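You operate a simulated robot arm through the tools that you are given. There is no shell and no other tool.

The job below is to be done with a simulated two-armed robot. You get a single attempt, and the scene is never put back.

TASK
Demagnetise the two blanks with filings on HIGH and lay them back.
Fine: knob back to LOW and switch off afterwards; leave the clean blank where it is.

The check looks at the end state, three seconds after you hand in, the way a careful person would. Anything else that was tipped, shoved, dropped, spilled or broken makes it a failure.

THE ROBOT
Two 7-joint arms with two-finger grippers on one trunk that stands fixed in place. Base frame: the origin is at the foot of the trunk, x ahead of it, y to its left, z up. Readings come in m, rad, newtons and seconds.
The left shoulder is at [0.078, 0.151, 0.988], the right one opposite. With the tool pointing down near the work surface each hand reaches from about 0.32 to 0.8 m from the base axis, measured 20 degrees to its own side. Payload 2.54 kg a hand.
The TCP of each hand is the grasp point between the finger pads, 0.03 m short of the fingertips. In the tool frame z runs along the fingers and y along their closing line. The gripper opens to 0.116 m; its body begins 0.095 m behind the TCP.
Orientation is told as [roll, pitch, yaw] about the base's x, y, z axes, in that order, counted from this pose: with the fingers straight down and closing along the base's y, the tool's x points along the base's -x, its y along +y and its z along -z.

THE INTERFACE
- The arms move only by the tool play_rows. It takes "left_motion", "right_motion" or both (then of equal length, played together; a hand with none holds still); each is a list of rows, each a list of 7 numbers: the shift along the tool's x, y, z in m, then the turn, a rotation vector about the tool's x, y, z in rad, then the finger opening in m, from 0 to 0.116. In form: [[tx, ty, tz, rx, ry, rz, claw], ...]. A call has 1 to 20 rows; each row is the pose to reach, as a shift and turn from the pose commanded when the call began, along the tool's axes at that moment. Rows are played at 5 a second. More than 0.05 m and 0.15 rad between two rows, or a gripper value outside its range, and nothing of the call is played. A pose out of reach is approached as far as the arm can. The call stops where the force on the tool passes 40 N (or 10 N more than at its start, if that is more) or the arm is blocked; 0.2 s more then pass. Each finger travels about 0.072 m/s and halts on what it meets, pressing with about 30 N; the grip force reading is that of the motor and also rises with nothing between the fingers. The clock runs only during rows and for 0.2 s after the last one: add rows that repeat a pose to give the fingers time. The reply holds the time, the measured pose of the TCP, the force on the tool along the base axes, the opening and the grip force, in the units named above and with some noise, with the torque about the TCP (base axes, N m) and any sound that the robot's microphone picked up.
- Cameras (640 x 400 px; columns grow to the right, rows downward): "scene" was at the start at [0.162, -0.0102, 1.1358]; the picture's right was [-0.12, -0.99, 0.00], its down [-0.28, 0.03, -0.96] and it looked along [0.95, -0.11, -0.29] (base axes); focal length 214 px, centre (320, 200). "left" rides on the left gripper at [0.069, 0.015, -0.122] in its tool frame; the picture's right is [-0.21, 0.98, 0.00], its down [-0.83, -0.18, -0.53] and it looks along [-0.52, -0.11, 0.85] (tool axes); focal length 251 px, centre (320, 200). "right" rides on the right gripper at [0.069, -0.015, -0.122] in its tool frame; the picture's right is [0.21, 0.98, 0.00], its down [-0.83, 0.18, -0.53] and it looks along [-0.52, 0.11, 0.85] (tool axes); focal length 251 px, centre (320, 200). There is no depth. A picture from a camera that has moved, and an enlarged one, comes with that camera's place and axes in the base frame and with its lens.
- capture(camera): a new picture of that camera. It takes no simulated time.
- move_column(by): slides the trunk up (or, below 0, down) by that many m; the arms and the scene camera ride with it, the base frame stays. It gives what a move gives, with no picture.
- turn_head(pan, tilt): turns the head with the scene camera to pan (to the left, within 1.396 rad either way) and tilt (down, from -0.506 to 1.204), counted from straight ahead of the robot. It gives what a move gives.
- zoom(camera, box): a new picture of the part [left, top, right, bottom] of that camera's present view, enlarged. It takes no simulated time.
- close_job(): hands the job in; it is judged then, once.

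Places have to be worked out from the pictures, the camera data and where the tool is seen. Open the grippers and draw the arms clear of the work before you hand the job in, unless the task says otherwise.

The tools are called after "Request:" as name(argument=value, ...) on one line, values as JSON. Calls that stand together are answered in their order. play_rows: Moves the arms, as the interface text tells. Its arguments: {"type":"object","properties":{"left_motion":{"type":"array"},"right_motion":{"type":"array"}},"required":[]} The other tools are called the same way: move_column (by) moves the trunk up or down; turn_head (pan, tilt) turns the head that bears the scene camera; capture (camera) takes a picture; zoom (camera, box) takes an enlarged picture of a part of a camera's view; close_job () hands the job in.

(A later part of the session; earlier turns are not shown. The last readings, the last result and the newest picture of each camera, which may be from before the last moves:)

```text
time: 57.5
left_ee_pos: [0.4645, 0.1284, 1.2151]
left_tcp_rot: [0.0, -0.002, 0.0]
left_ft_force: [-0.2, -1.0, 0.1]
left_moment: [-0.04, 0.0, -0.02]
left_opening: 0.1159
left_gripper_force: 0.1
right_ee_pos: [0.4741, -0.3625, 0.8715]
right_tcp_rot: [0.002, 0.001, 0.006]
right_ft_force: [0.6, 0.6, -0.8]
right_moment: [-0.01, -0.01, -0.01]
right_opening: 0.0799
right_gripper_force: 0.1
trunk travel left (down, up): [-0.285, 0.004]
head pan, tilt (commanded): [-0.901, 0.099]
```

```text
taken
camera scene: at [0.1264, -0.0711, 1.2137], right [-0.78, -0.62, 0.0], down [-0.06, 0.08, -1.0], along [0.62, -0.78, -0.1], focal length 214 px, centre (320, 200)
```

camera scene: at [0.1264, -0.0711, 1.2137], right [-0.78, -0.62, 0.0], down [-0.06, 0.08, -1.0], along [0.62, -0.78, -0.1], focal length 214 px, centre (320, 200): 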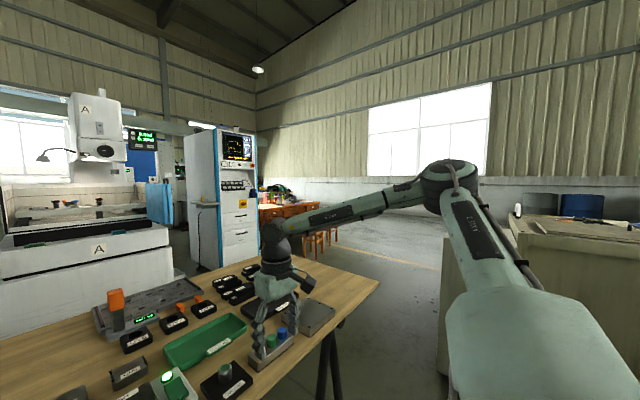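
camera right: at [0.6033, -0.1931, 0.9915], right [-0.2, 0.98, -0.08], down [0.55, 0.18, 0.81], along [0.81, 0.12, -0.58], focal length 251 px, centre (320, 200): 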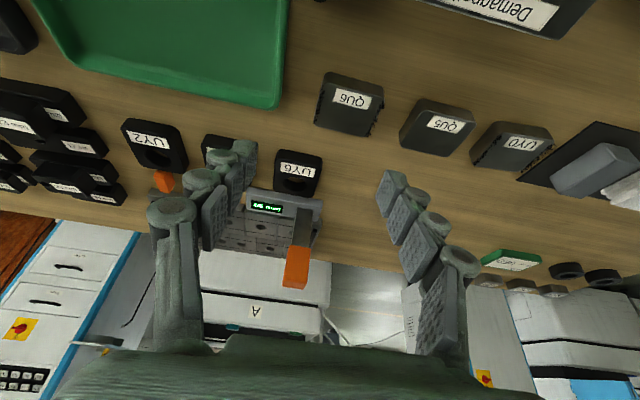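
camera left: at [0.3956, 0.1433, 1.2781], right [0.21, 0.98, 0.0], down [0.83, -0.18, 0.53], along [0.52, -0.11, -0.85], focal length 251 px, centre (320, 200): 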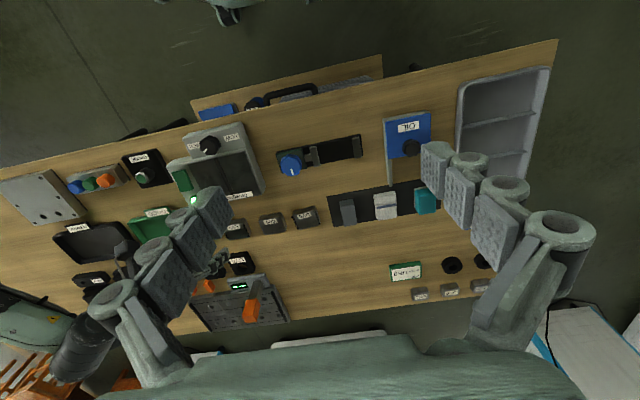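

The elbow height hardly changes; the data fit an inward limit on the shoulder's vertical axis, so near the midline I have to tilt the hand forward. I'll lift the right hand, drop the trunk to 0.10 below start, then explore the left hand's reach toward UY0.

Request:
play_rows(right_motion=[[0.0, 0.0, -0.05, 0, 0, 0, 0.08], [0.0, 0.0, -0.1, 0, 0, 0, 0.08], [0.0, 0.0, -0.15, 0, 0, 0, 0.08], [0.0, 0.0, -0.2, 0, 0, 0, 0.08], [0.0, 0.0, -0.2, 0, 0, 0, 0.08]])

Request:
move_column(by=-0.16)

Request:
turn_head(pan=0.0, tilt=0.35)

Request:
play_rows(left_motion=[[-0.03, -0.01, 0.03, 0, 0, 0, 0.08], [-0.06, -0.02, 0.06, 0, 0, 0, 0.08], [-0.09, -0.03, 0.09, 0, 0, 0, 0.08], [-0.12, -0.04, 0.12, 0, 0, 0, 0.08], [-0.15, -0.05, 0.15, 0, 0, 0, 0.08], [-0.17, -0.06, 0.17, 0, 0, 0, 0.08], [-0.2, -0.07, 0.17, 0, 0, 0, 0.08], [-0.23, -0.08, 0.17, 0, 0, 0, 0.08], [-0.26, -0.09, 0.17, 0, 0, 0, 0.08], [-0.26, -0.09, 0.17, 0, 0, 0, 0.08]])

Request:
capture(camera="scene")

Request:
capture(camera="left")

```text
time: 58.7
left_ee_pos: [0.4648, 0.1282, 1.2161]
left_tcp_rot: [0.0, -0.001, 0.0]
left_ft_force: [0.0, -0.2, 0.4]
left_moment: [-0.03, 0.01, -0.04]
left_opening: 0.1157
left_gripper_force: 0.2
right_ee_pos: [0.4751, -0.3632, 1.068]
right_tcp_rot: [0.001, 0.001, 0.004]
right_ft_force: [-0.7, 0.5, 0.5]
right_moment: [0.03, 0.02, -0.02]
right_opening: 0.0802
right_gripper_force: 0.1
trunk travel left (down, up): [-0.285, 0.004]
head pan, tilt (commanded): [-0.901, 0.099]
```

```text
time: 60.6
left_ee_pos: [0.4638, 0.127, 1.0564]
left_tcp_rot: [0.001, 0.001, -0.001]
left_ft_force: [0.1, 0.7, 0.2]
left_moment: [0.0, 0.0, 0.0]
left_opening: 0.1158
left_gripper_force: 0.0
right_ee_pos: [0.4751, -0.3621, 0.9091]
right_tcp_rot: [0.002, 0.0, 0.006]
right_ft_force: [0.8, -0.5, -0.2]
right_moment: [-0.01, 0.01, 0.01]
right_opening: 0.0798
right_gripper_force: 0.0
trunk travel left (down, up): [-0.125, 0.164]
head pan, tilt (commanded): [-0.901, 0.099]
```

```text
time: 61.8
left_ee_pos: [0.4642, 0.1286, 1.0563]
left_tcp_rot: [0.0, -0.002, 0.0]
left_ft_force: [0.6, -0.7, 0.8]
left_moment: [0.0, -0.01, -0.02]
left_opening: 0.1157
left_gripper_force: 0.0
right_ee_pos: [0.476, -0.3614, 0.9086]
right_tcp_rot: [0.003, 0.001, 0.005]
right_ft_force: [-0.5, -0.4, 0.5]
right_moment: [-0.01, -0.02, 0.0]
right_opening: 0.0802
right_gripper_force: 0.1
trunk travel left (down, up): [-0.125, 0.164]
head pan, tilt (commanded): [0.0, 0.351]
```

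```text
time: 64.0
left_ee_pos: [0.7069, 0.0424, 0.8829]
left_tcp_rot: [0.0, 0.001, -0.002]
left_ft_force: [0.2, 0.3, 0.6]
left_moment: [-0.02, 0.02, 0.0]
left_opening: 0.08
left_gripper_force: 0.0
left hand out of reach, approached as far as the arm can: row 9, 10
right_ee_pos: [0.4748, -0.3623, 0.9078]
right_tcp_rot: [0.002, -0.001, 0.006]
right_ft_force: [0.4, 0.4, 0.2]
right_moment: [-0.03, 0.02, -0.03]
right_opening: 0.08
right_gripper_force: 0.1
trunk travel left (down, up): [-0.125, 0.164]
head pan, tilt (commanded): [0.0, 0.351]
```

```text
taken
camera scene: at [0.1625, 0.0011, 1.0302], right [0.0, -1.0, 0.0], down [-0.34, 0.0, -0.94], along [0.94, 0.0, -0.34], focal length 214 px, centre (320, 200)
```

scene: 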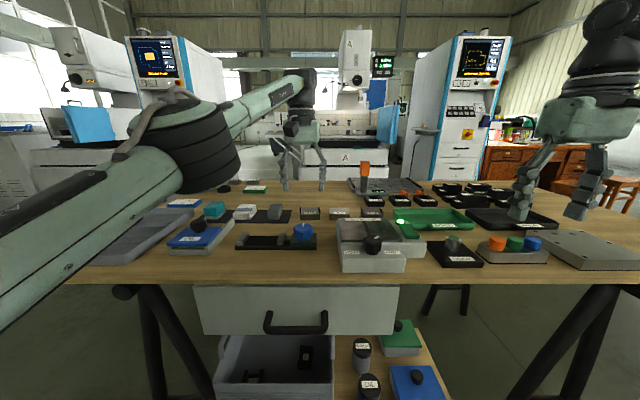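

```text
taken
camera left: at [0.6381, 0.0589, 1.0053], right [0.22, 0.98, 0.0], down [0.83, -0.18, 0.53], along [0.52, -0.12, -0.85], focal length 251 px, centre (320, 200)
```

left: 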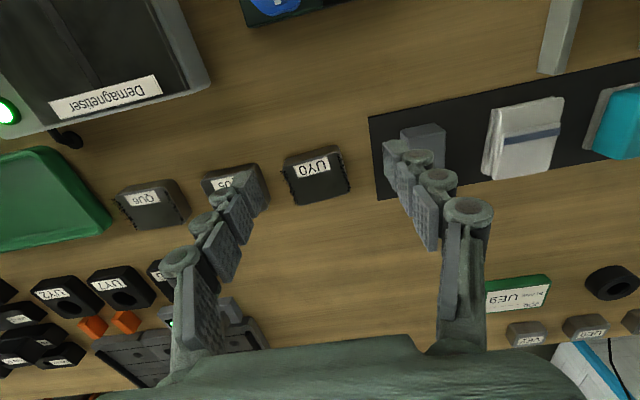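

The left arm, coming straight from its home posture, reached (0.707,0.042) with the tool vertical, so it's in a much better posture and UY0 is close. I'll zoom in to locate UY0 precisely.

Request:
zoom(camera="left", box=[270, 135, 370, 215])

Request:
zoom(camera="scene", box=[270, 180, 370, 250])

Request:
zoom(camera="left", box=[100, 150, 260, 250])

```text
5.00 times, centred on (320, 175) of left
camera zoom: at [0.6381, 0.0589, 1.0053], right [0.22, 0.98, 0.0], down [0.83, -0.18, 0.53], along [0.52, -0.12, -0.85], focal length 1257 px, centre (320, 325)
```

zoom: 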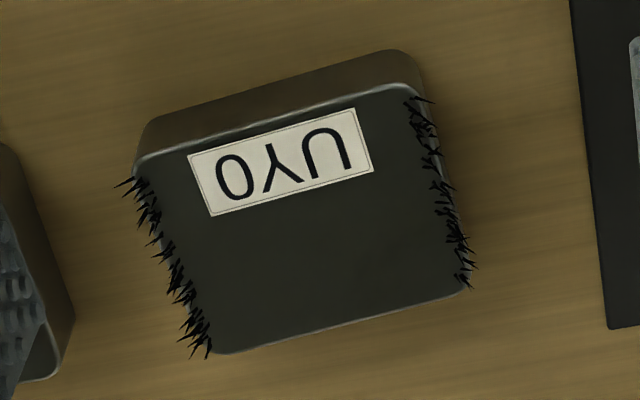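

```text
5.71 times, centred on (320, 215) of scene
camera zoom: at [0.1625, 0.0011, 1.0302], right [0.0, -1.0, 0.0], down [-0.34, 0.0, -0.94], along [0.94, 0.0, -0.34], focal length 1226 px, centre (320, 114)
```

zoom: 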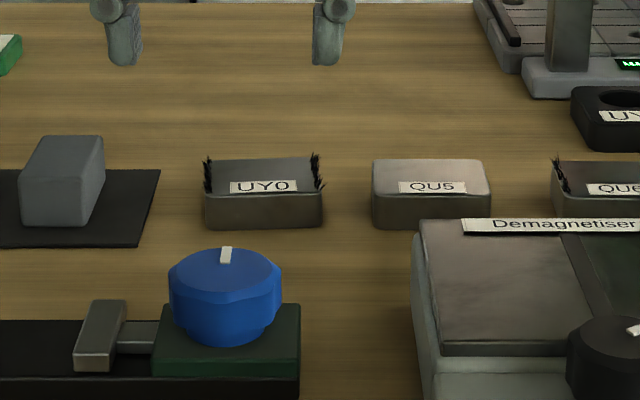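

```text
4.00 times, centred on (180, 200) of left
camera zoom: at [0.6381, 0.0589, 1.0053], right [0.22, 0.98, 0.0], down [0.83, -0.18, 0.53], along [0.52, -0.12, -0.85], focal length 1006 px, centre (880, 200)
```

zoom: 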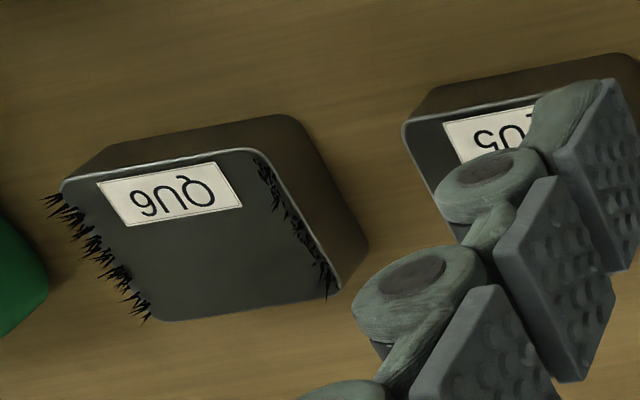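

UY0's top measures centre (0.754,0.031), z≈0.779, 55 × 45 mm, yaw about +4°, on a table at about 0.757. I'll tilt the left hand forward 0.4 rad, yaw it 4° and place it above UY0 with a 75 mm opening, which keeps 10 mm clear of QU5.

Request:
play_rows(left_motion=[[0, 0, 0, -0.0035, -0.1, -0.0175, 0.075], [0, 0, 0, -0.007, -0.2, -0.035, 0.075], [0, 0, 0, -0.0105, -0.3, -0.0525, 0.075], [0, 0, 0, -0.014, -0.4, -0.07, 0.075], [-0.018, -0.006, 0, -0.014, -0.4, -0.07, 0.075], [-0.037, -0.0114, 0, -0.014, -0.4, -0.07, 0.075], [-0.037, -0.0114, 0, -0.014, -0.4, -0.07, 0.075]])

Request:
capture(camera="left")

Request:
zoom(camera="scene", box=[240, 100, 400, 250])

```text
time: 65.6
left_ee_pos: [0.7422, 0.0318, 0.8833]
left_tcp_rot: [0.001, -0.401, 0.068]
left_ft_force: [0.5, 0.4, -0.3]
left_moment: [-0.02, -0.01, 0.04]
left_opening: 0.0751
left_gripper_force: 0.0
right_ee_pos: [0.4774, -0.3636, 0.9083]
right_tcp_rot: [0.002, 0.0, 0.005]
right_ft_force: [0.2, -0.6, -0.2]
right_moment: [0.0, 0.0, 0.0]
right_opening: 0.0801
right_gripper_force: 0.1
trunk travel left (down, up): [-0.125, 0.164]
head pan, tilt (commanded): [0.0, 0.351]
```

```text
taken
camera left: at [0.6307, 0.0395, 0.9681], right [0.13, 0.99, 0.08], down [0.56, -0.14, 0.81], along [0.82, -0.06, -0.58], focal length 251 px, centre (320, 200)
```

left: 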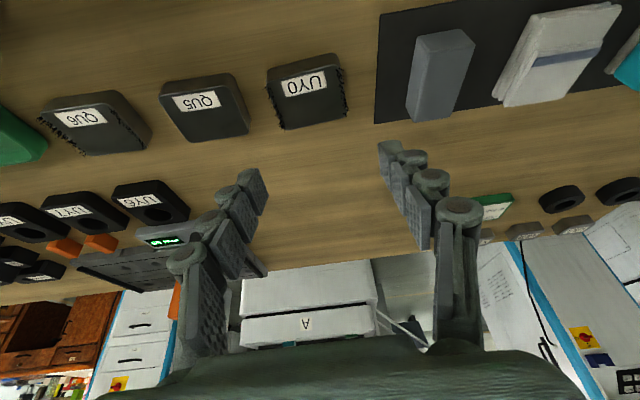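

```text
2.67 times, centred on (320, 175) of scene
camera zoom: at [0.1624, 0.0009, 1.0302], right [0.0, -1.0, 0.0], down [-0.34, 0.0, -0.94], along [0.94, 0.0, -0.34], focal length 572 px, centre (320, 267)
```

zoom: 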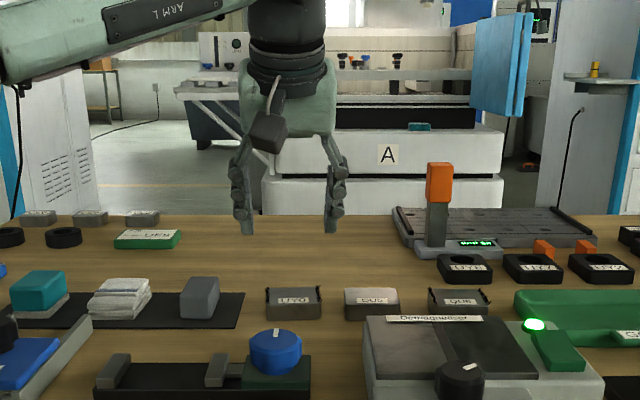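

Tilted pose reached exactly. Now lowering straight down around UY0 to TCP z ≈ 0.794 (tips just above the table).

Request:
play_rows(left_motion=[[0.0101, 0, 0.0285, 0, 0, 0, 0.075], [0.0218, 0, 0.0561, 0, 0, 0, 0.075], [0.0276, 0, 0.0699, 0, 0, 0, 0.075], [0.0315, 0, 0.0791, 0, 0, 0, 0.075], [0.0329, 0, 0.0825, 0, 0, 0, 0.075], [0.0329, 0, 0.0825, 0, 0, 0, 0.075]])

Request:
capture(camera="left")

Request:
zoom(camera="scene", box=[270, 160, 370, 250])

```text
time: 67.0
left_ee_pos: [0.7449, 0.0331, 0.7925]
left_tcp_rot: [-0.001, -0.399, 0.071]
left_ft_force: [0.5, 0.7, -0.5]
left_moment: [0.0, 0.0, 0.0]
left_opening: 0.0751
left_gripper_force: 0.0
right_ee_pos: [0.4756, -0.3632, 0.9087]
right_tcp_rot: [0.0, 0.0, 0.004]
right_ft_force: [-0.3, 0.2, 0.3]
right_moment: [0.0, -0.01, -0.01]
right_opening: 0.08
right_gripper_force: 0.0
trunk travel left (down, up): [-0.125, 0.164]
head pan, tilt (commanded): [0.0, 0.351]
```

```text
taken
camera left: at [0.6331, 0.0404, 0.8781], right [0.13, 0.99, 0.08], down [0.56, -0.14, 0.81], along [0.82, -0.06, -0.58], focal length 251 px, centre (320, 200)
```

left: 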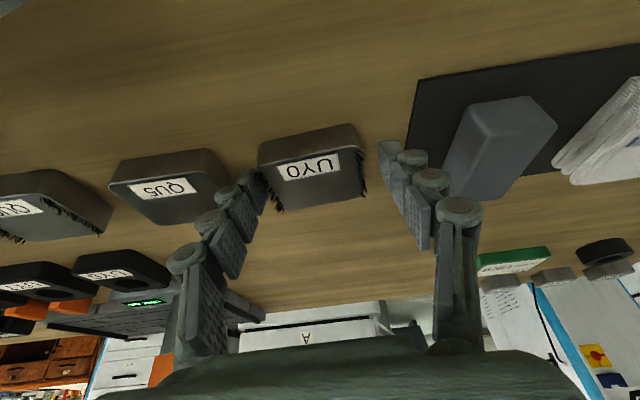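

```text
4.44 times, centred on (320, 205) of scene
camera zoom: at [0.1624, 0.001, 1.0302], right [0.0, -1.0, 0.0], down [-0.34, 0.0, -0.94], along [0.94, 0.0, -0.34], focal length 953 px, centre (320, 178)
```

zoom: 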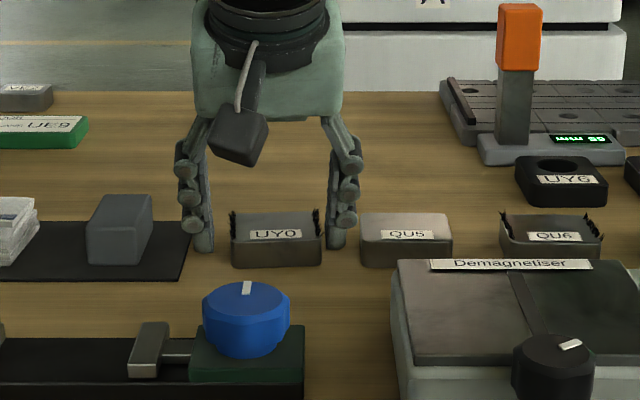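

The block sits about 4–5 mm to the −y side of the finger midpoint, so I'll shift the hand by −4 mm in y (still 5 mm clear of QU5) and close.

Request:
play_rows(left_motion=[[0, -0.002, 0, 0, 0, 0, 0.075], [0, -0.004, 0, 0, 0, 0, 0.075], [0, -0.004, 0, 0, 0, 0, 0.065], [0, -0.004, 0, 0, 0, 0, 0.058], [0, -0.004, 0, 0, 0, 0, 0.05], [0, -0.004, 0, 0, 0, 0, 0.04], [0, -0.004, 0, 0, 0, 0, 0.04]])

Request:
capture(camera="left")

Request:
zoom(camera="scene", box=[270, 160, 370, 250])

```text
time: 68.6
left_ee_pos: [0.7454, 0.0287, 0.7925]
left_tcp_rot: [0.0, -0.401, 0.07]
left_ft_force: [-0.6, 2.8, 1.0]
left_moment: [0.11, 0.12, -0.02]
left_opening: 0.0593
left_gripper_force: 29.9
right_ee_pos: [0.4753, -0.3629, 0.9086]
right_tcp_rot: [0.003, 0.001, 0.005]
right_ft_force: [-0.4, 0.7, -0.1]
right_moment: [0.02, 0.0, -0.01]
right_opening: 0.0801
right_gripper_force: 0.0
trunk travel left (down, up): [-0.125, 0.164]
head pan, tilt (commanded): [0.0, 0.351]
```

```text
taken
camera left: at [0.6336, 0.0364, 0.8787], right [0.13, 0.99, 0.08], down [0.56, -0.14, 0.81], along [0.82, -0.06, -0.58], focal length 251 px, centre (320, 200)
```

left: 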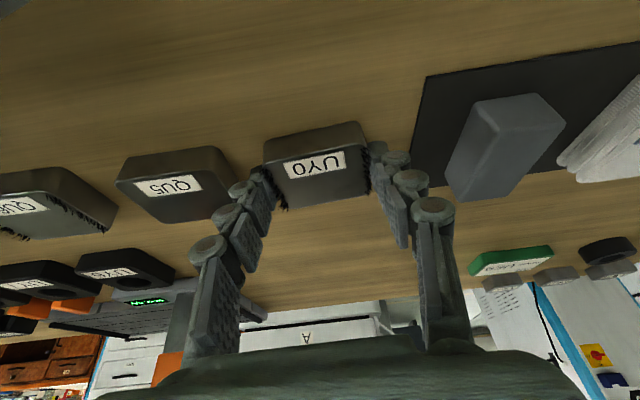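

```text
4.44 times, centred on (320, 205) of scene
camera zoom: at [0.1623, 0.0011, 1.0303], right [0.0, -1.0, 0.0], down [-0.34, 0.0, -0.94], along [0.94, 0.0, -0.34], focal length 953 px, centre (320, 178)
```

zoom: 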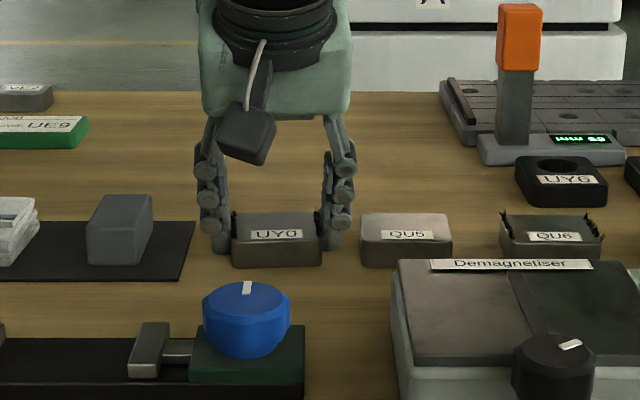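

UY0 is gripped (59.3 mm, 30 N) without having shifted; the grasp pose is (0.745,0.0287,0.7925). Lifting it straight up 9 cm.

Request:
play_rows(left_motion=[[-0.0078, 0, -0.0184, 0, 0, 0, 0.04], [-0.0156, 0, -0.0368, 0, 0, 0, 0.04], [-0.0273, 0, -0.0645, 0, 0, 0, 0.04], [-0.0351, 0, -0.0829, 0, 0, 0, 0.04], [-0.0351, 0, -0.0829, 0, 0, 0, 0.04]])

Request:
capture(camera="left")

Request:
zoom(camera="scene", box=[240, 130, 400, 250])

```text
time: 69.8
left_ee_pos: [0.7444, 0.0281, 0.8824]
left_tcp_rot: [0.0, -0.401, 0.068]
left_ft_force: [0.0, -0.7, -4.6]
left_moment: [-0.04, 0.03, 0.02]
left_opening: 0.0592
left_gripper_force: 30.2
right_ee_pos: [0.4753, -0.3626, 0.9078]
right_tcp_rot: [0.001, 0.0, 0.005]
right_ft_force: [1.3, 0.4, 0.7]
right_moment: [0.01, -0.03, 0.0]
right_opening: 0.0801
right_gripper_force: 0.0
trunk travel left (down, up): [-0.125, 0.164]
head pan, tilt (commanded): [0.0, 0.351]
```

```text
taken
camera left: at [0.6331, 0.0358, 0.9687], right [0.13, 0.99, 0.08], down [0.56, -0.14, 0.81], along [0.82, -0.06, -0.58], focal length 251 px, centre (320, 200)
```

left: 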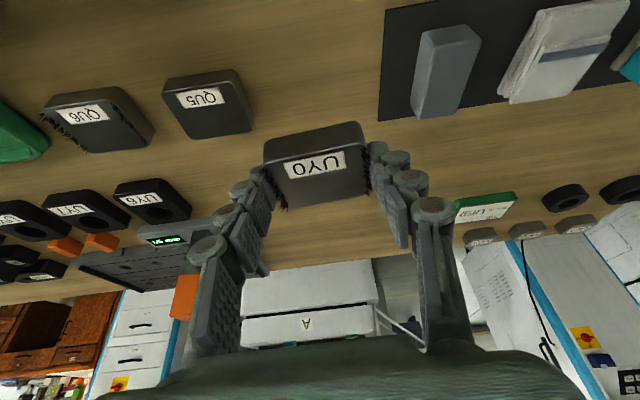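

```text
3.33 times, centred on (320, 190) of scene
camera zoom: at [0.1628, 0.001, 1.0301], right [0.0, -1.0, 0.0], down [-0.34, 0.0, -0.94], along [0.94, 0.0, -0.34], focal length 715 px, centre (320, 233)
```

zoom: 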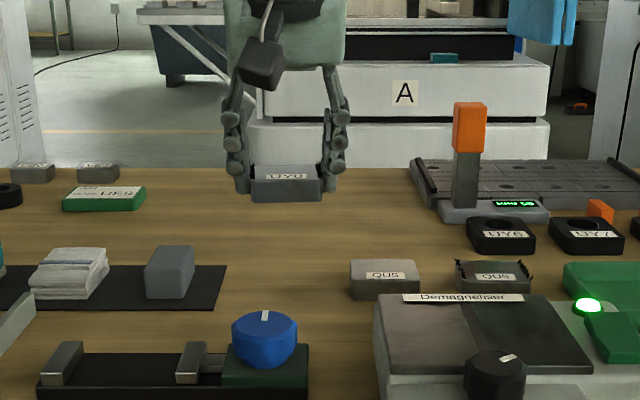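

UY0 is held securely (about 0.47 kg). Moving it at this height over the plate centre at (0.596,-0.105).

Request:
play_rows(left_motion=[[0.0254, -0.0203, -0.0108, 0, 0, 0, 0.04], [0.0509, -0.0407, -0.0215, 0, 0, 0, 0.04], [0.0763, -0.061, -0.0323, 0, 0, 0, 0.04], [0.1017, -0.0813, -0.0431, 0, 0, 0, 0.04], [0.1272, -0.1017, -0.0538, 0, 0, 0, 0.04], [0.1526, -0.122, -0.0646, 0, 0, 0, 0.04], [0.1526, -0.122, -0.0646, 0, 0, 0, 0.04]])

Request:
capture(camera="left")

Request:
zoom(camera="scene", box=[280, 150, 440, 280])

```text
time: 71.4
left_ee_pos: [0.587, -0.1044, 0.8841]
left_tcp_rot: [0.001, -0.4, 0.069]
left_ft_force: [-0.9, -0.2, -4.5]
left_moment: [0.04, 0.06, -0.01]
left_opening: 0.0596
left_gripper_force: 29.9
right_ee_pos: [0.4749, -0.3629, 0.909]
right_tcp_rot: [0.002, 0.0, 0.005]
right_ft_force: [0.1, -1.4, 0.0]
right_moment: [0.03, -0.01, 0.03]
right_opening: 0.0801
right_gripper_force: 0.1
trunk travel left (down, up): [-0.125, 0.164]
head pan, tilt (commanded): [0.0, 0.351]
```

```text
taken
camera left: at [0.4759, -0.098, 0.9696], right [0.13, 0.99, 0.08], down [0.56, -0.14, 0.81], along [0.82, -0.06, -0.58], focal length 251 px, centre (320, 200)
```

left: 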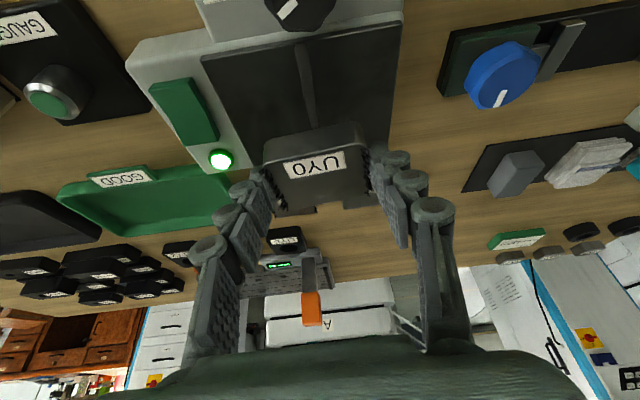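

```text
3.08 times, centred on (360, 215) of scene
camera zoom: at [0.1627, 0.0008, 1.0302], right [0.0, -1.0, 0.0], down [-0.34, 0.0, -0.94], along [0.94, 0.0, -0.34], focal length 660 px, centre (197, 154)
```

zoom: 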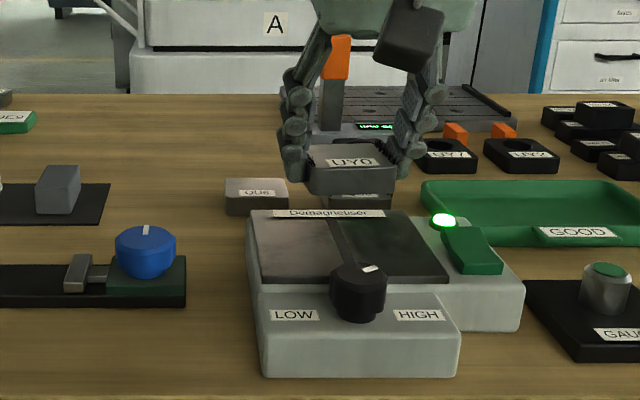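

Well placed over the plate. Lowering until just above the surface, then easing down.

Request:
play_rows(left_motion=[[0.0059, 0, 0.0138, 0, 0, 0, 0.04], [0.0117, 0, 0.0276, 0, 0, 0, 0.04], [0.0156, 0, 0.0368, 0, 0, 0, 0.04], [0.0172, 0, 0.0405, 0, 0, 0, 0.04], [0.0172, 0, 0.0405, 0, 0, 0, 0.04]])

Request:
zoom(camera="scene", box=[280, 150, 440, 280])

Request:
capture(camera="left")

```text
time: 72.6
left_ee_pos: [0.5882, -0.1025, 0.8386]
left_tcp_rot: [0.001, -0.398, 0.071]
left_ft_force: [0.1, 0.0, -4.3]
left_moment: [-0.05, -0.01, -0.01]
left_opening: 0.0594
left_gripper_force: 29.6
right_ee_pos: [0.4758, -0.3622, 0.9083]
right_tcp_rot: [0.003, 0.001, 0.004]
right_ft_force: [0.8, 0.6, 0.4]
right_moment: [0.0, 0.01, -0.02]
right_opening: 0.0802
right_gripper_force: 0.1
trunk travel left (down, up): [-0.125, 0.164]
head pan, tilt (commanded): [0.0, 0.351]
```

```text
3.08 times, centred on (360, 215) of scene
camera zoom: at [0.1627, 0.0009, 1.0302], right [0.0, -1.0, 0.0], down [-0.34, 0.0, -0.94], along [0.94, 0.0, -0.34], focal length 660 px, centre (197, 154)
```

zoom: 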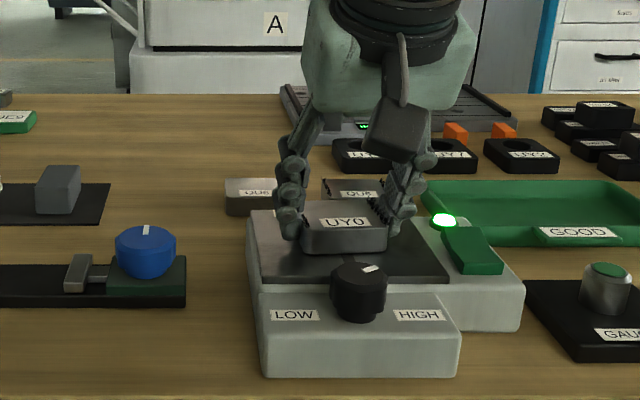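

```text
taken
camera left: at [0.4767, -0.0966, 0.9243], right [0.13, 0.99, 0.08], down [0.56, -0.14, 0.81], along [0.82, -0.06, -0.58], focal length 251 px, centre (320, 200)
```

left: 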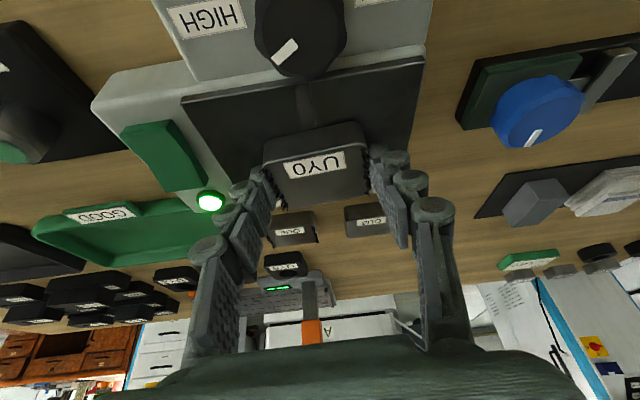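

Still no contact (weight only). Easing down a few millimetres more until the plate carries the block.

Request:
play_rows(left_motion=[[0.0006, 0, 0.0014, 0, 0, 0, 0.04], [0.0012, 0, 0.0028, 0, 0, 0, 0.04], [0.0016, 0, 0.0037, 0, 0, 0, 0.04], [0.0016, 0, 0.0037, 0, 0, 0, 0.04]])

Request:
zoom(camera="scene", box=[320, 190, 400, 250])

```text
time: 73.6
left_ee_pos: [0.5886, -0.104, 0.8383]
left_tcp_rot: [-0.004, -0.405, 0.071]
left_ft_force: [3.7, -1.1, 12.8]
left_moment: [0.19, 0.2, 0.03]
left_opening: 0.0597
left_gripper_force: 29.5
right_ee_pos: [0.4753, -0.3628, 0.909]
right_tcp_rot: [0.001, 0.0, 0.005]
right_ft_force: [0.0, -0.5, -0.6]
right_moment: [-0.01, 0.0, 0.03]
right_opening: 0.08
right_gripper_force: 0.1
trunk travel left (down, up): [-0.125, 0.164]
head pan, tilt (commanded): [0.0, 0.351]
```

```text
6.67 times, centred on (360, 220) of scene
camera zoom: at [0.1618, 0.001, 1.0306], right [0.0, -1.0, 0.0], down [-0.34, 0.0, -0.94], along [0.94, 0.0, -0.34], focal length 1430 px, centre (53, 67)
```

zoom: 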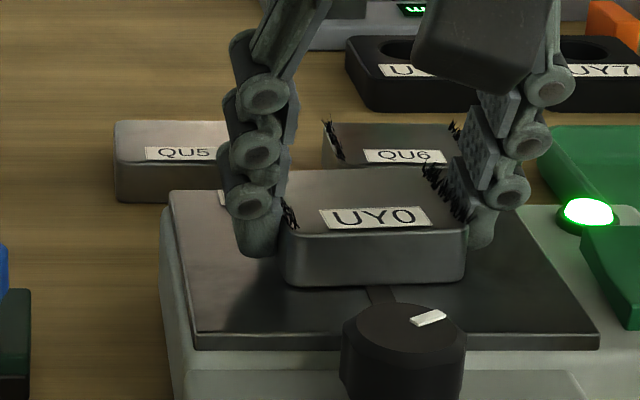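

The block is on the plate (contact 13 N). I'll relieve the pressure slightly and dwell about 3 s, then look at the filings.

Request:
play_rows(left_motion=[[-0.0004, 0, -0.001, 0, 0, 0, 0.04], [-0.0008, 0, -0.002, 0, 0, 0, 0.04], [-0.0008, 0, -0.002, 0, 0, 0, 0.04], [-0.0008, 0, -0.002, 0, 0, 0, 0.04], [-0.0008, 0, -0.002, 0, 0, 0, 0.04], [-0.0008, 0, -0.002, 0, 0, 0, 0.04], [-0.0008, 0, -0.002, 0, 0, 0, 0.04], [-0.0008, 0, -0.002, 0, 0, 0, 0.04], [-0.0008, 0, -0.002, 0, 0, 0, 0.04], [-0.0008, 0, -0.002, 0, 0, 0, 0.04], [-0.0008, 0, -0.002, 0, 0, 0, 0.04], [-0.0008, 0, -0.002, 0, 0, 0, 0.04], [-0.0008, 0, -0.002, 0, 0, 0, 0.04], [-0.0008, 0, -0.002, 0, 0, 0, 0.04], [-0.0008, 0, -0.002, 0, 0, 0, 0.04]])

Request:
zoom(camera="scene", box=[320, 190, 400, 250])

```text
time: 76.8
left_ee_pos: [0.5873, -0.1046, 0.8394]
left_tcp_rot: [0.0, -0.401, 0.073]
left_ft_force: [5.3, 0.5, 12.1]
left_moment: [0.0, -0.29, 0.02]
left_opening: 0.0593
left_gripper_force: 30.0
right_ee_pos: [0.4757, -0.3621, 0.9099]
right_tcp_rot: [0.001, 0.0, 0.005]
right_ft_force: [-0.6, -0.1, 0.9]
right_moment: [-0.04, 0.0, 0.02]
right_opening: 0.08
right_gripper_force: 0.1
trunk travel left (down, up): [-0.125, 0.164]
head pan, tilt (commanded): [0.0, 0.351]
```

```text
6.67 times, centred on (360, 220) of scene
camera zoom: at [0.1619, 0.0012, 1.0304], right [0.0, -1.0, 0.0], down [-0.34, 0.0, -0.94], along [0.94, 0.0, -0.34], focal length 1430 px, centre (53, 67)
```

zoom: 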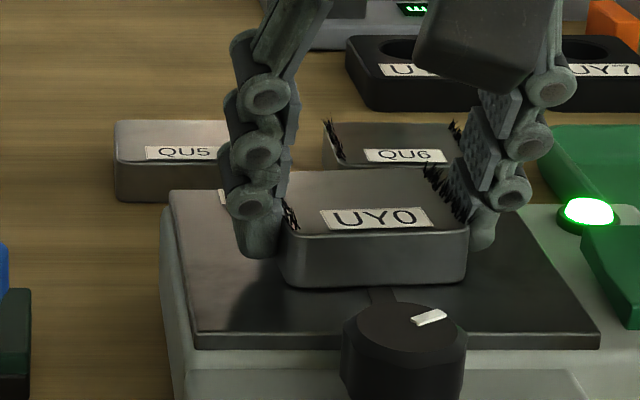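

Filings are still there after the dwell; a real demagnetiser needs the part drawn slowly away while energised. I'll lift it slowly (about 2.5 cm/s) and watch.

Request:
play_rows(left_motion=[[-0.0016, 0, -0.0037, 0, 0, 0, 0.04], [-0.0035, 0, -0.0083, 0, 0, 0, 0.04], [-0.0055, 0, -0.0129, 0, 0, 0, 0.04], [-0.0074, 0, -0.0175, 0, 0, 0, 0.04], [-0.0094, 0, -0.0221, 0, 0, 0, 0.04], [-0.0113, 0, -0.0267, 0, 0, 0, 0.04], [-0.0133, 0, -0.0313, 0, 0, 0, 0.04], [-0.0152, 0, -0.0359, 0, 0, 0, 0.04], [-0.0172, 0, -0.0405, 0, 0, 0, 0.04], [-0.0191, 0, -0.0451, 0, 0, 0, 0.04], [-0.0211, 0, -0.0497, 0, 0, 0, 0.04], [-0.023, 0, -0.0543, 0, 0, 0, 0.04], [-0.025, 0, -0.0589, 0, 0, 0, 0.04], [-0.0269, 0, -0.0635, 0, 0, 0, 0.04], [-0.0289, 0, -0.0681, 0, 0, 0, 0.04], [-0.0308, 0, -0.0727, 0, 0, 0, 0.04], [-0.0328, 0, -0.0773, 0, 0, 0, 0.04], [-0.0347, 0, -0.0819, 0, 0, 0, 0.04], [-0.0367, 0, -0.0865, 0, 0, 0, 0.04], [-0.0386, 0, -0.0911, 0, 0, 0, 0.04]])

Request:
zoom(camera="scene", box=[280, 130, 440, 280])

Request:
capture(camera="left")

```text
time: 81.0
left_ee_pos: [0.5872, -0.105, 0.937]
left_tcp_rot: [0.0, -0.4, 0.071]
left_ft_force: [-0.3, -0.4, -4.1]
left_moment: [-0.03, 0.02, -0.01]
left_opening: 0.0594
left_gripper_force: 30.4
right_ee_pos: [0.4769, -0.3626, 0.9082]
right_tcp_rot: [0.002, -0.001, 0.005]
right_ft_force: [-0.4, -0.4, -0.4]
right_moment: [0.03, 0.01, -0.01]
right_opening: 0.0802
right_gripper_force: 0.1
trunk travel left (down, up): [-0.125, 0.164]
head pan, tilt (commanded): [0.0, 0.351]
```

```text
2.67 times, centred on (360, 205) of scene
camera zoom: at [0.1627, 0.0009, 1.0302], right [0.0, -1.0, 0.0], down [-0.34, 0.0, -0.94], along [0.94, 0.0, -0.34], focal length 572 px, centre (213, 187)
```

zoom: 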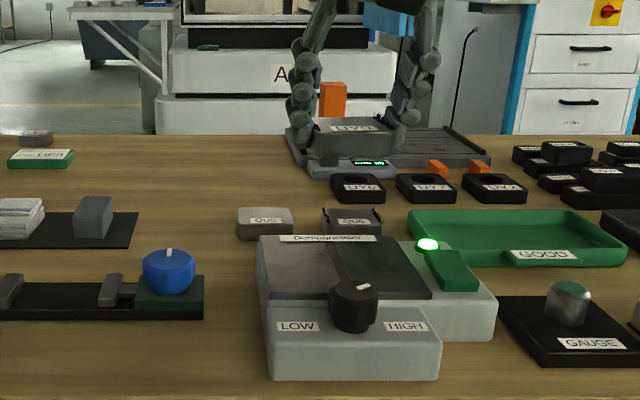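

```text
taken
camera left: at [0.4763, -0.0979, 1.0224], right [0.13, 0.99, 0.08], down [0.56, -0.14, 0.81], along [0.82, -0.06, -0.58], focal length 251 px, centre (320, 200)
```

left: 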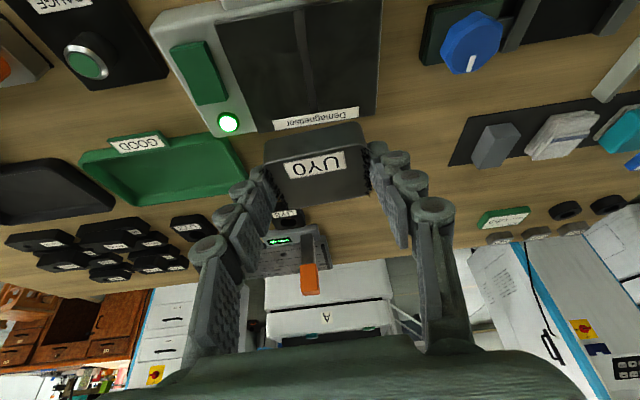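

Zooming in to see if the filings have gone from UY0.

Request:
zoom(camera="left", box=[240, 110, 400, 220])

Request:
zoom(camera="scene", box=[340, 140, 420, 220])

```text
3.64 times, centred on (320, 165) of left
camera zoom: at [0.4763, -0.0979, 1.0224], right [0.13, 0.99, 0.08], down [0.56, -0.14, 0.81], along [0.82, -0.06, -0.58], focal length 914 px, centre (320, 327)
```

zoom: 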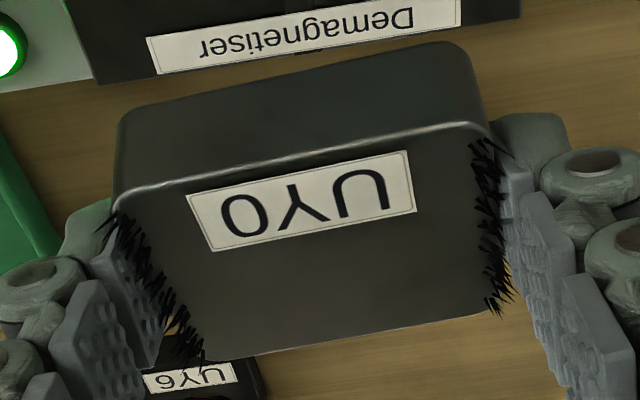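

```text
5.00 times, centred on (380, 180) of scene
camera zoom: at [0.1627, 0.0009, 1.0302], right [0.0, -1.0, 0.0], down [-0.34, 0.0, -0.94], along [0.94, 0.0, -0.34], focal length 1072 px, centre (20, 300)
```

zoom: 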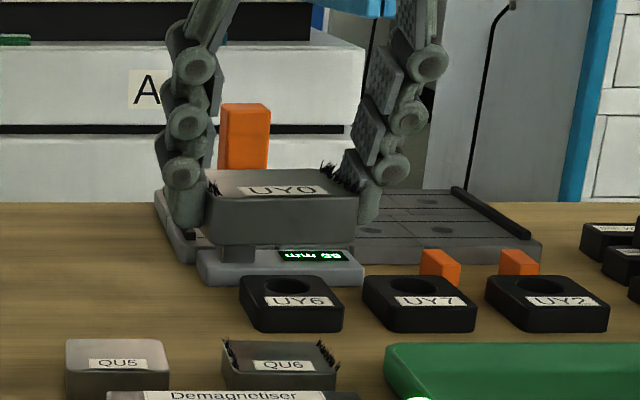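

The filings are still on. Perhaps it must be drawn further out of the field, so I'll continue the slow withdrawal upward another 10 cm and look again.

Request:
play_rows(left_motion=[[-0.002, 0, -0.0046, 0, 0, 0, 0.04], [-0.0039, 0, -0.0092, 0, 0, 0, 0.04], [-0.0059, 0, -0.0138, 0, 0, 0, 0.04], [-0.0078, 0, -0.0184, 0, 0, 0, 0.04], [-0.0098, 0, -0.023, 0, 0, 0, 0.04], [-0.0117, 0, -0.0276, 0, 0, 0, 0.04], [-0.0137, 0, -0.0322, 0, 0, 0, 0.04], [-0.0156, 0, -0.0368, 0, 0, 0, 0.04], [-0.0176, 0, -0.0414, 0, 0, 0, 0.04], [-0.0195, 0, -0.046, 0, 0, 0, 0.04], [-0.0215, 0, -0.0507, 0, 0, 0, 0.04], [-0.0234, 0, -0.0553, 0, 0, 0, 0.04], [-0.0254, 0, -0.0599, 0, 0, 0, 0.04], [-0.0273, 0, -0.0645, 0, 0, 0, 0.04], [-0.0293, 0, -0.0691, 0, 0, 0, 0.04], [-0.0312, 0, -0.0737, 0, 0, 0, 0.04], [-0.0332, 0, -0.0783, 0, 0, 0, 0.04], [-0.0351, 0, -0.0829, 0, 0, 0, 0.04], [-0.0371, 0, -0.0875, 0, 0, 0, 0.04], [-0.039, 0, -0.0921, 0, 0, 0, 0.04]])

Request:
zoom(camera="left", box=[240, 110, 400, 220])

Request:
zoom(camera="left", box=[180, 0, 440, 150])

```text
time: 85.2
left_ee_pos: [0.5873, -0.1038, 1.0367]
left_tcp_rot: [0.002, -0.4, 0.069]
left_ft_force: [0.0, 0.2, -4.4]
left_moment: [0.0, 0.07, -0.01]
left_opening: 0.0594
left_gripper_force: 30.4
right_ee_pos: [0.4767, -0.3637, 0.9075]
right_tcp_rot: [0.002, -0.001, 0.005]
right_ft_force: [-1.0, 0.6, -0.1]
right_moment: [0.02, 0.04, 0.02]
right_opening: 0.0797
right_gripper_force: 0.1
trunk travel left (down, up): [-0.125, 0.164]
head pan, tilt (commanded): [0.0, 0.351]
```

```text
3.64 times, centred on (320, 165) of left
camera zoom: at [0.4761, -0.0973, 1.1225], right [0.13, 0.99, 0.08], down [0.56, -0.14, 0.81], along [0.82, -0.06, -0.58], focal length 914 px, centre (320, 327)
```

zoom: 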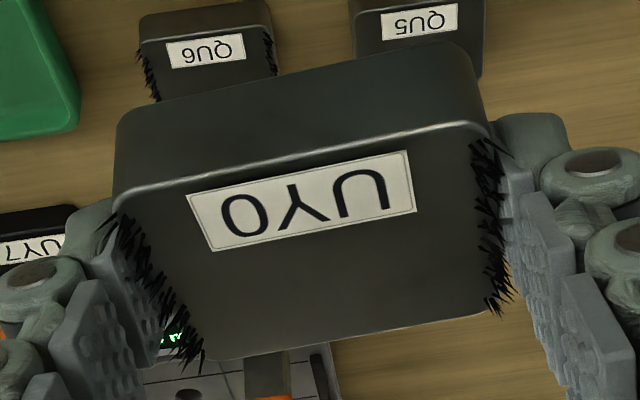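

```text
2.46 times, centred on (310, 75) of left
camera zoom: at [0.4761, -0.0973, 1.1225], right [0.13, 0.99, 0.08], down [0.56, -0.14, 0.81], along [0.82, -0.06, -0.58], focal length 619 px, centre (345, 508)
```

zoom: 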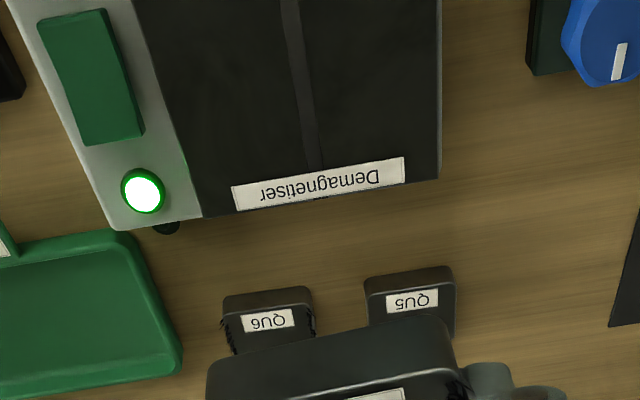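

Still magnetised. Next I'll try what such a two-pole plate is made for: set the blank down and draw it slowly across the pole gap, then away. Lowering it again slightly right of the gap.

Request:
play_rows(left_motion=[[0.0176, -0.004, 0.0414, 0, 0, 0, 0.04], [0.0351, -0.008, 0.0829, 0, 0, 0, 0.04], [0.0527, -0.012, 0.1243, 0, 0, 0, 0.04], [0.0644, -0.016, 0.152, 0, 0, 0, 0.04], [0.0722, -0.016, 0.1704, 0, 0, 0, 0.04], [0.0757, -0.016, 0.1787, 0, 0, 0, 0.04], [0.0765, -0.016, 0.1805, 0, 0, 0, 0.04], [0.0765, -0.016, 0.1805, 0, 0, 0, 0.04]])

Request:
zoom(camera="scene", box=[320, 190, 420, 270])

```text
time: 87.0
left_ee_pos: [0.5882, -0.1204, 0.8415]
left_tcp_rot: [0.0, -0.398, 0.07]
left_ft_force: [0.1, 0.4, -3.9]
left_moment: [0.01, 0.07, -0.03]
left_opening: 0.0594
left_gripper_force: 29.8
right_ee_pos: [0.476, -0.3627, 0.9086]
right_tcp_rot: [0.001, 0.0, 0.005]
right_ft_force: [-0.3, 0.4, 0.3]
right_moment: [0.01, -0.01, 0.01]
right_opening: 0.0801
right_gripper_force: 0.1
trunk travel left (down, up): [-0.125, 0.164]
head pan, tilt (commanded): [0.0, 0.351]
```

```text
5.00 times, centred on (370, 230) of scene
camera zoom: at [0.1627, 0.0009, 1.0302], right [0.0, -1.0, 0.0], down [-0.34, 0.0, -0.94], along [0.94, 0.0, -0.34], focal length 1072 px, centre (70, 50)
```

zoom: 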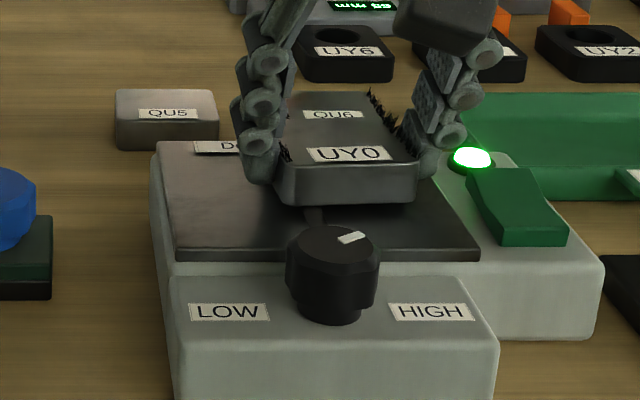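

About 3 mm above the plate now. Lowering to light contact and sliding slowly across the gap towards +y, then easing up and away.

Request:
play_rows(left_motion=[[0.0008, 0, 0.0022, 0, 0, 0, 0.04], [0.0008, 0.005, 0.0022, 0, 0, 0, 0.04], [0.0008, 0.01, 0.0022, 0, 0, 0, 0.04], [0.0008, 0.015, 0.0022, 0, 0, 0, 0.04], [0.0008, 0.02, 0.0022, 0, 0, 0, 0.04], [0.0008, 0.025, 0.0022, 0, 0, 0, 0.04], [0.0008, 0.03, 0.0022, 0, 0, 0, 0.04], [0.0008, 0.035, 0.0022, 0, 0, 0, 0.04], [0.0008, 0.04, 0.0022, 0, 0, 0, 0.04], [0.0008, 0.045, 0.0022, 0, 0, 0, 0.04], [0.0, 0.05, 0.0, 0, 0, 0, 0.04], [-0.002, 0.055, -0.0046, 0, 0, 0, 0.04], [-0.0039, 0.06, -0.0092, 0, 0, 0, 0.04], [-0.0059, 0.065, -0.0138, 0, 0, 0, 0.04], [-0.0078, 0.07, -0.0184, 0, 0, 0, 0.04], [-0.0098, 0.075, -0.023, 0, 0, 0, 0.04], [-0.0117, 0.08, -0.0276, 0, 0, 0, 0.04], [-0.0137, 0.085, -0.0322, 0, 0, 0, 0.04], [-0.0156, 0.09, -0.0368, 0, 0, 0, 0.04], [-0.0176, 0.095, -0.0414, 0, 0, 0, 0.04]])

Request:
zoom(camera="left", box=[240, 110, 400, 220])

Request:
zoom(camera="scene", box=[260, 160, 420, 270])

```text
time: 91.2
left_ee_pos: [0.5805, -0.0253, 0.8856]
left_tcp_rot: [0.001, -0.4, 0.072]
left_ft_force: [0.5, -0.4, -5.1]
left_moment: [0.01, 0.04, 0.0]
left_opening: 0.0592
left_gripper_force: 30.6
right_ee_pos: [0.4762, -0.3621, 0.9081]
right_tcp_rot: [0.002, 0.0, 0.006]
right_ft_force: [-0.6, -0.3, 0.3]
right_moment: [0.0, 0.03, 0.01]
right_opening: 0.0802
right_gripper_force: 0.0
trunk travel left (down, up): [-0.125, 0.164]
head pan, tilt (commanded): [0.0, 0.351]
```

```text
3.64 times, centred on (320, 165) of left
camera zoom: at [0.4702, -0.0186, 0.9717], right [0.13, 0.99, 0.08], down [0.56, -0.14, 0.81], along [0.82, -0.06, -0.58], focal length 914 px, centre (320, 327)
```

zoom: 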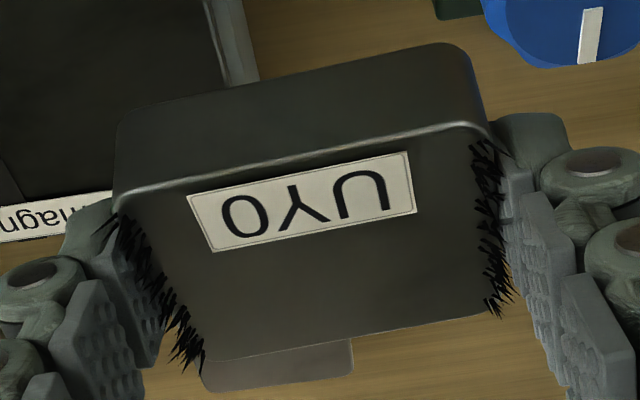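

```text
3.64 times, centred on (340, 215) of scene
camera zoom: at [0.1627, 0.0009, 1.0302], right [0.0, -1.0, 0.0], down [-0.34, 0.0, -0.94], along [0.94, 0.0, -0.34], focal length 780 px, centre (247, 146)
```

zoom: 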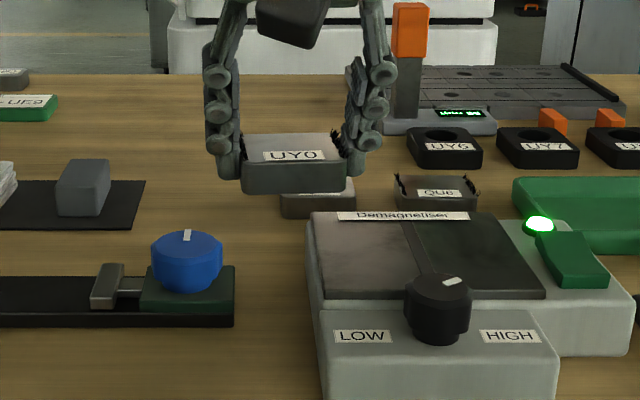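

Still on. I'll set it down on the plate centre again, this time releasing it so that it lies on its own, and wait several seconds.

Request:
play_rows(left_motion=[[-0.0002, -0.027, 0.0, 0, 0, 0, 0.04], [-0.0005, -0.054, 0.0002, 0, 0, 0, 0.04], [-0.0008, -0.08, 0.0003, 0, 0, 0, 0.04], [0.0074, -0.08, 0.0196, 0, 0, 0, 0.04], [0.0133, -0.08, 0.0335, 0, 0, 0, 0.04], [0.0167, -0.08, 0.0413, 0, 0, 0, 0.04], [0.0175, -0.08, 0.0433, 0, 0, 0, 0.04], [0.0175, -0.08, 0.0433, 0, 0, 0, 0.04]])

```text
time: 93.0
left_ee_pos: [0.5885, -0.1052, 0.837]
left_tcp_rot: [0.001, -0.401, 0.07]
left_ft_force: [0.3, -0.2, -5.1]
left_moment: [-0.03, 0.05, -0.01]
left_opening: 0.0597
left_gripper_force: 30.3
right_ee_pos: [0.4754, -0.363, 0.9086]
right_tcp_rot: [0.001, -0.001, 0.006]
right_ft_force: [0.2, -0.8, -0.8]
right_moment: [0.03, 0.0, -0.01]
right_opening: 0.0798
right_gripper_force: 0.1
trunk travel left (down, up): [-0.125, 0.164]
head pan, tilt (commanded): [0.0, 0.351]
```

Only the weight is felt at z=0.837; easing down in 1 mm steps to find contact.

Request:
play_rows(left_motion=[[0.0004, 0, 0.0009, 0, 0, 0, 0.04], [0.0008, 0, 0.0018, 0, 0, 0, 0.04], [0.0008, 0, 0.0018, 0, 0, 0, 0.04]])

```text
time: 93.8
left_ee_pos: [0.5872, -0.1049, 0.8371]
left_tcp_rot: [0.001, -0.401, 0.072]
left_ft_force: [1.7, 2.0, 4.0]
left_moment: [-0.21, 0.1, -0.03]
left_opening: 0.0592
left_gripper_force: 29.8
right_ee_pos: [0.4752, -0.3618, 0.9088]
right_tcp_rot: [0.0, 0.0, 0.005]
right_ft_force: [-1.3, -0.1, -0.3]
right_moment: [0.02, 0.02, -0.02]
right_opening: 0.0802
right_gripper_force: 0.1
trunk travel left (down, up): [-0.125, 0.164]
head pan, tilt (commanded): [0.0, 0.351]
```

Light contact (+4 N, so the plate carries it). Opening the fingers to 75 mm to release it and waiting about 3 s.

Request:
play_rows(left_motion=[[0, 0, 0, 0, 0, 0, 0.065], [0, 0, 0, 0, 0, 0, 0.075], [0, 0, 0, 0, 0, 0, 0.075], [0, 0, 0, 0, 0, 0, 0.075], [0, 0, 0, 0, 0, 0, 0.075], [0, 0, 0, 0, 0, 0, 0.075], [0, 0, 0, 0, 0, 0, 0.075], [0, 0, 0, 0, 0, 0, 0.075], [0, 0, 0, 0, 0, 0, 0.075], [0, 0, 0, 0, 0, 0, 0.075], [0, 0, 0, 0, 0, 0, 0.075], [0, 0, 0, 0, 0, 0, 0.075], [0, 0, 0, 0, 0, 0, 0.075], [0, 0, 0, 0, 0, 0, 0.075], [0, 0, 0, 0, 0, 0, 0.075]])

Request:
zoom(camera="left", box=[220, 110, 420, 240])

Request:
zoom(camera="scene", box=[320, 180, 420, 260])

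```text
time: 97.0
left_ee_pos: [0.5885, -0.1063, 0.8366]
left_tcp_rot: [-0.001, -0.4, 0.071]
left_ft_force: [-0.3, -0.3, 0.0]
left_moment: [0.03, -0.01, 0.0]
left_opening: 0.0752
left_gripper_force: 0.2
right_ee_pos: [0.4759, -0.3625, 0.9072]
right_tcp_rot: [0.003, -0.001, 0.007]
right_ft_force: [0.4, -0.5, 0.4]
right_moment: [0.0, -0.01, 0.0]
right_opening: 0.0801
right_gripper_force: 0.2
trunk travel left (down, up): [-0.125, 0.164]
head pan, tilt (commanded): [0.0, 0.351]
```

```text
3.08 times, centred on (320, 175) of left
camera zoom: at [0.477, -0.0991, 0.9228], right [0.13, 0.99, 0.08], down [0.56, -0.14, 0.81], along [0.82, -0.06, -0.58], focal length 774 px, centre (320, 277)
```

zoom: 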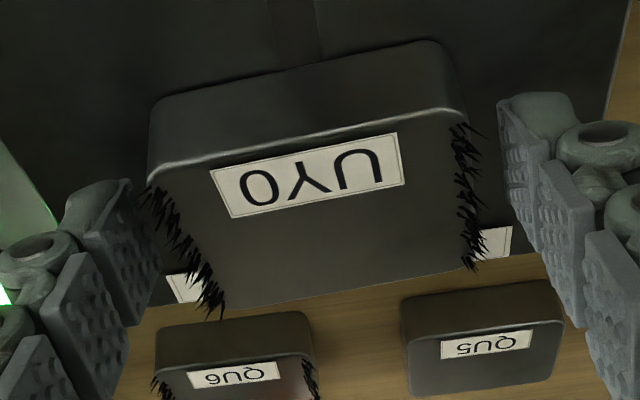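

```text
5.00 times, centred on (370, 220) of scene
camera zoom: at [0.1624, 0.001, 1.0302], right [0.0, -1.0, 0.0], down [-0.34, 0.0, -0.94], along [0.94, 0.0, -0.34], focal length 1072 px, centre (70, 100)
```

zoom: 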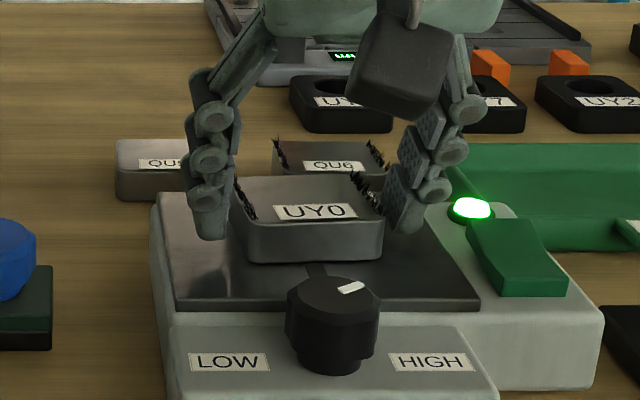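

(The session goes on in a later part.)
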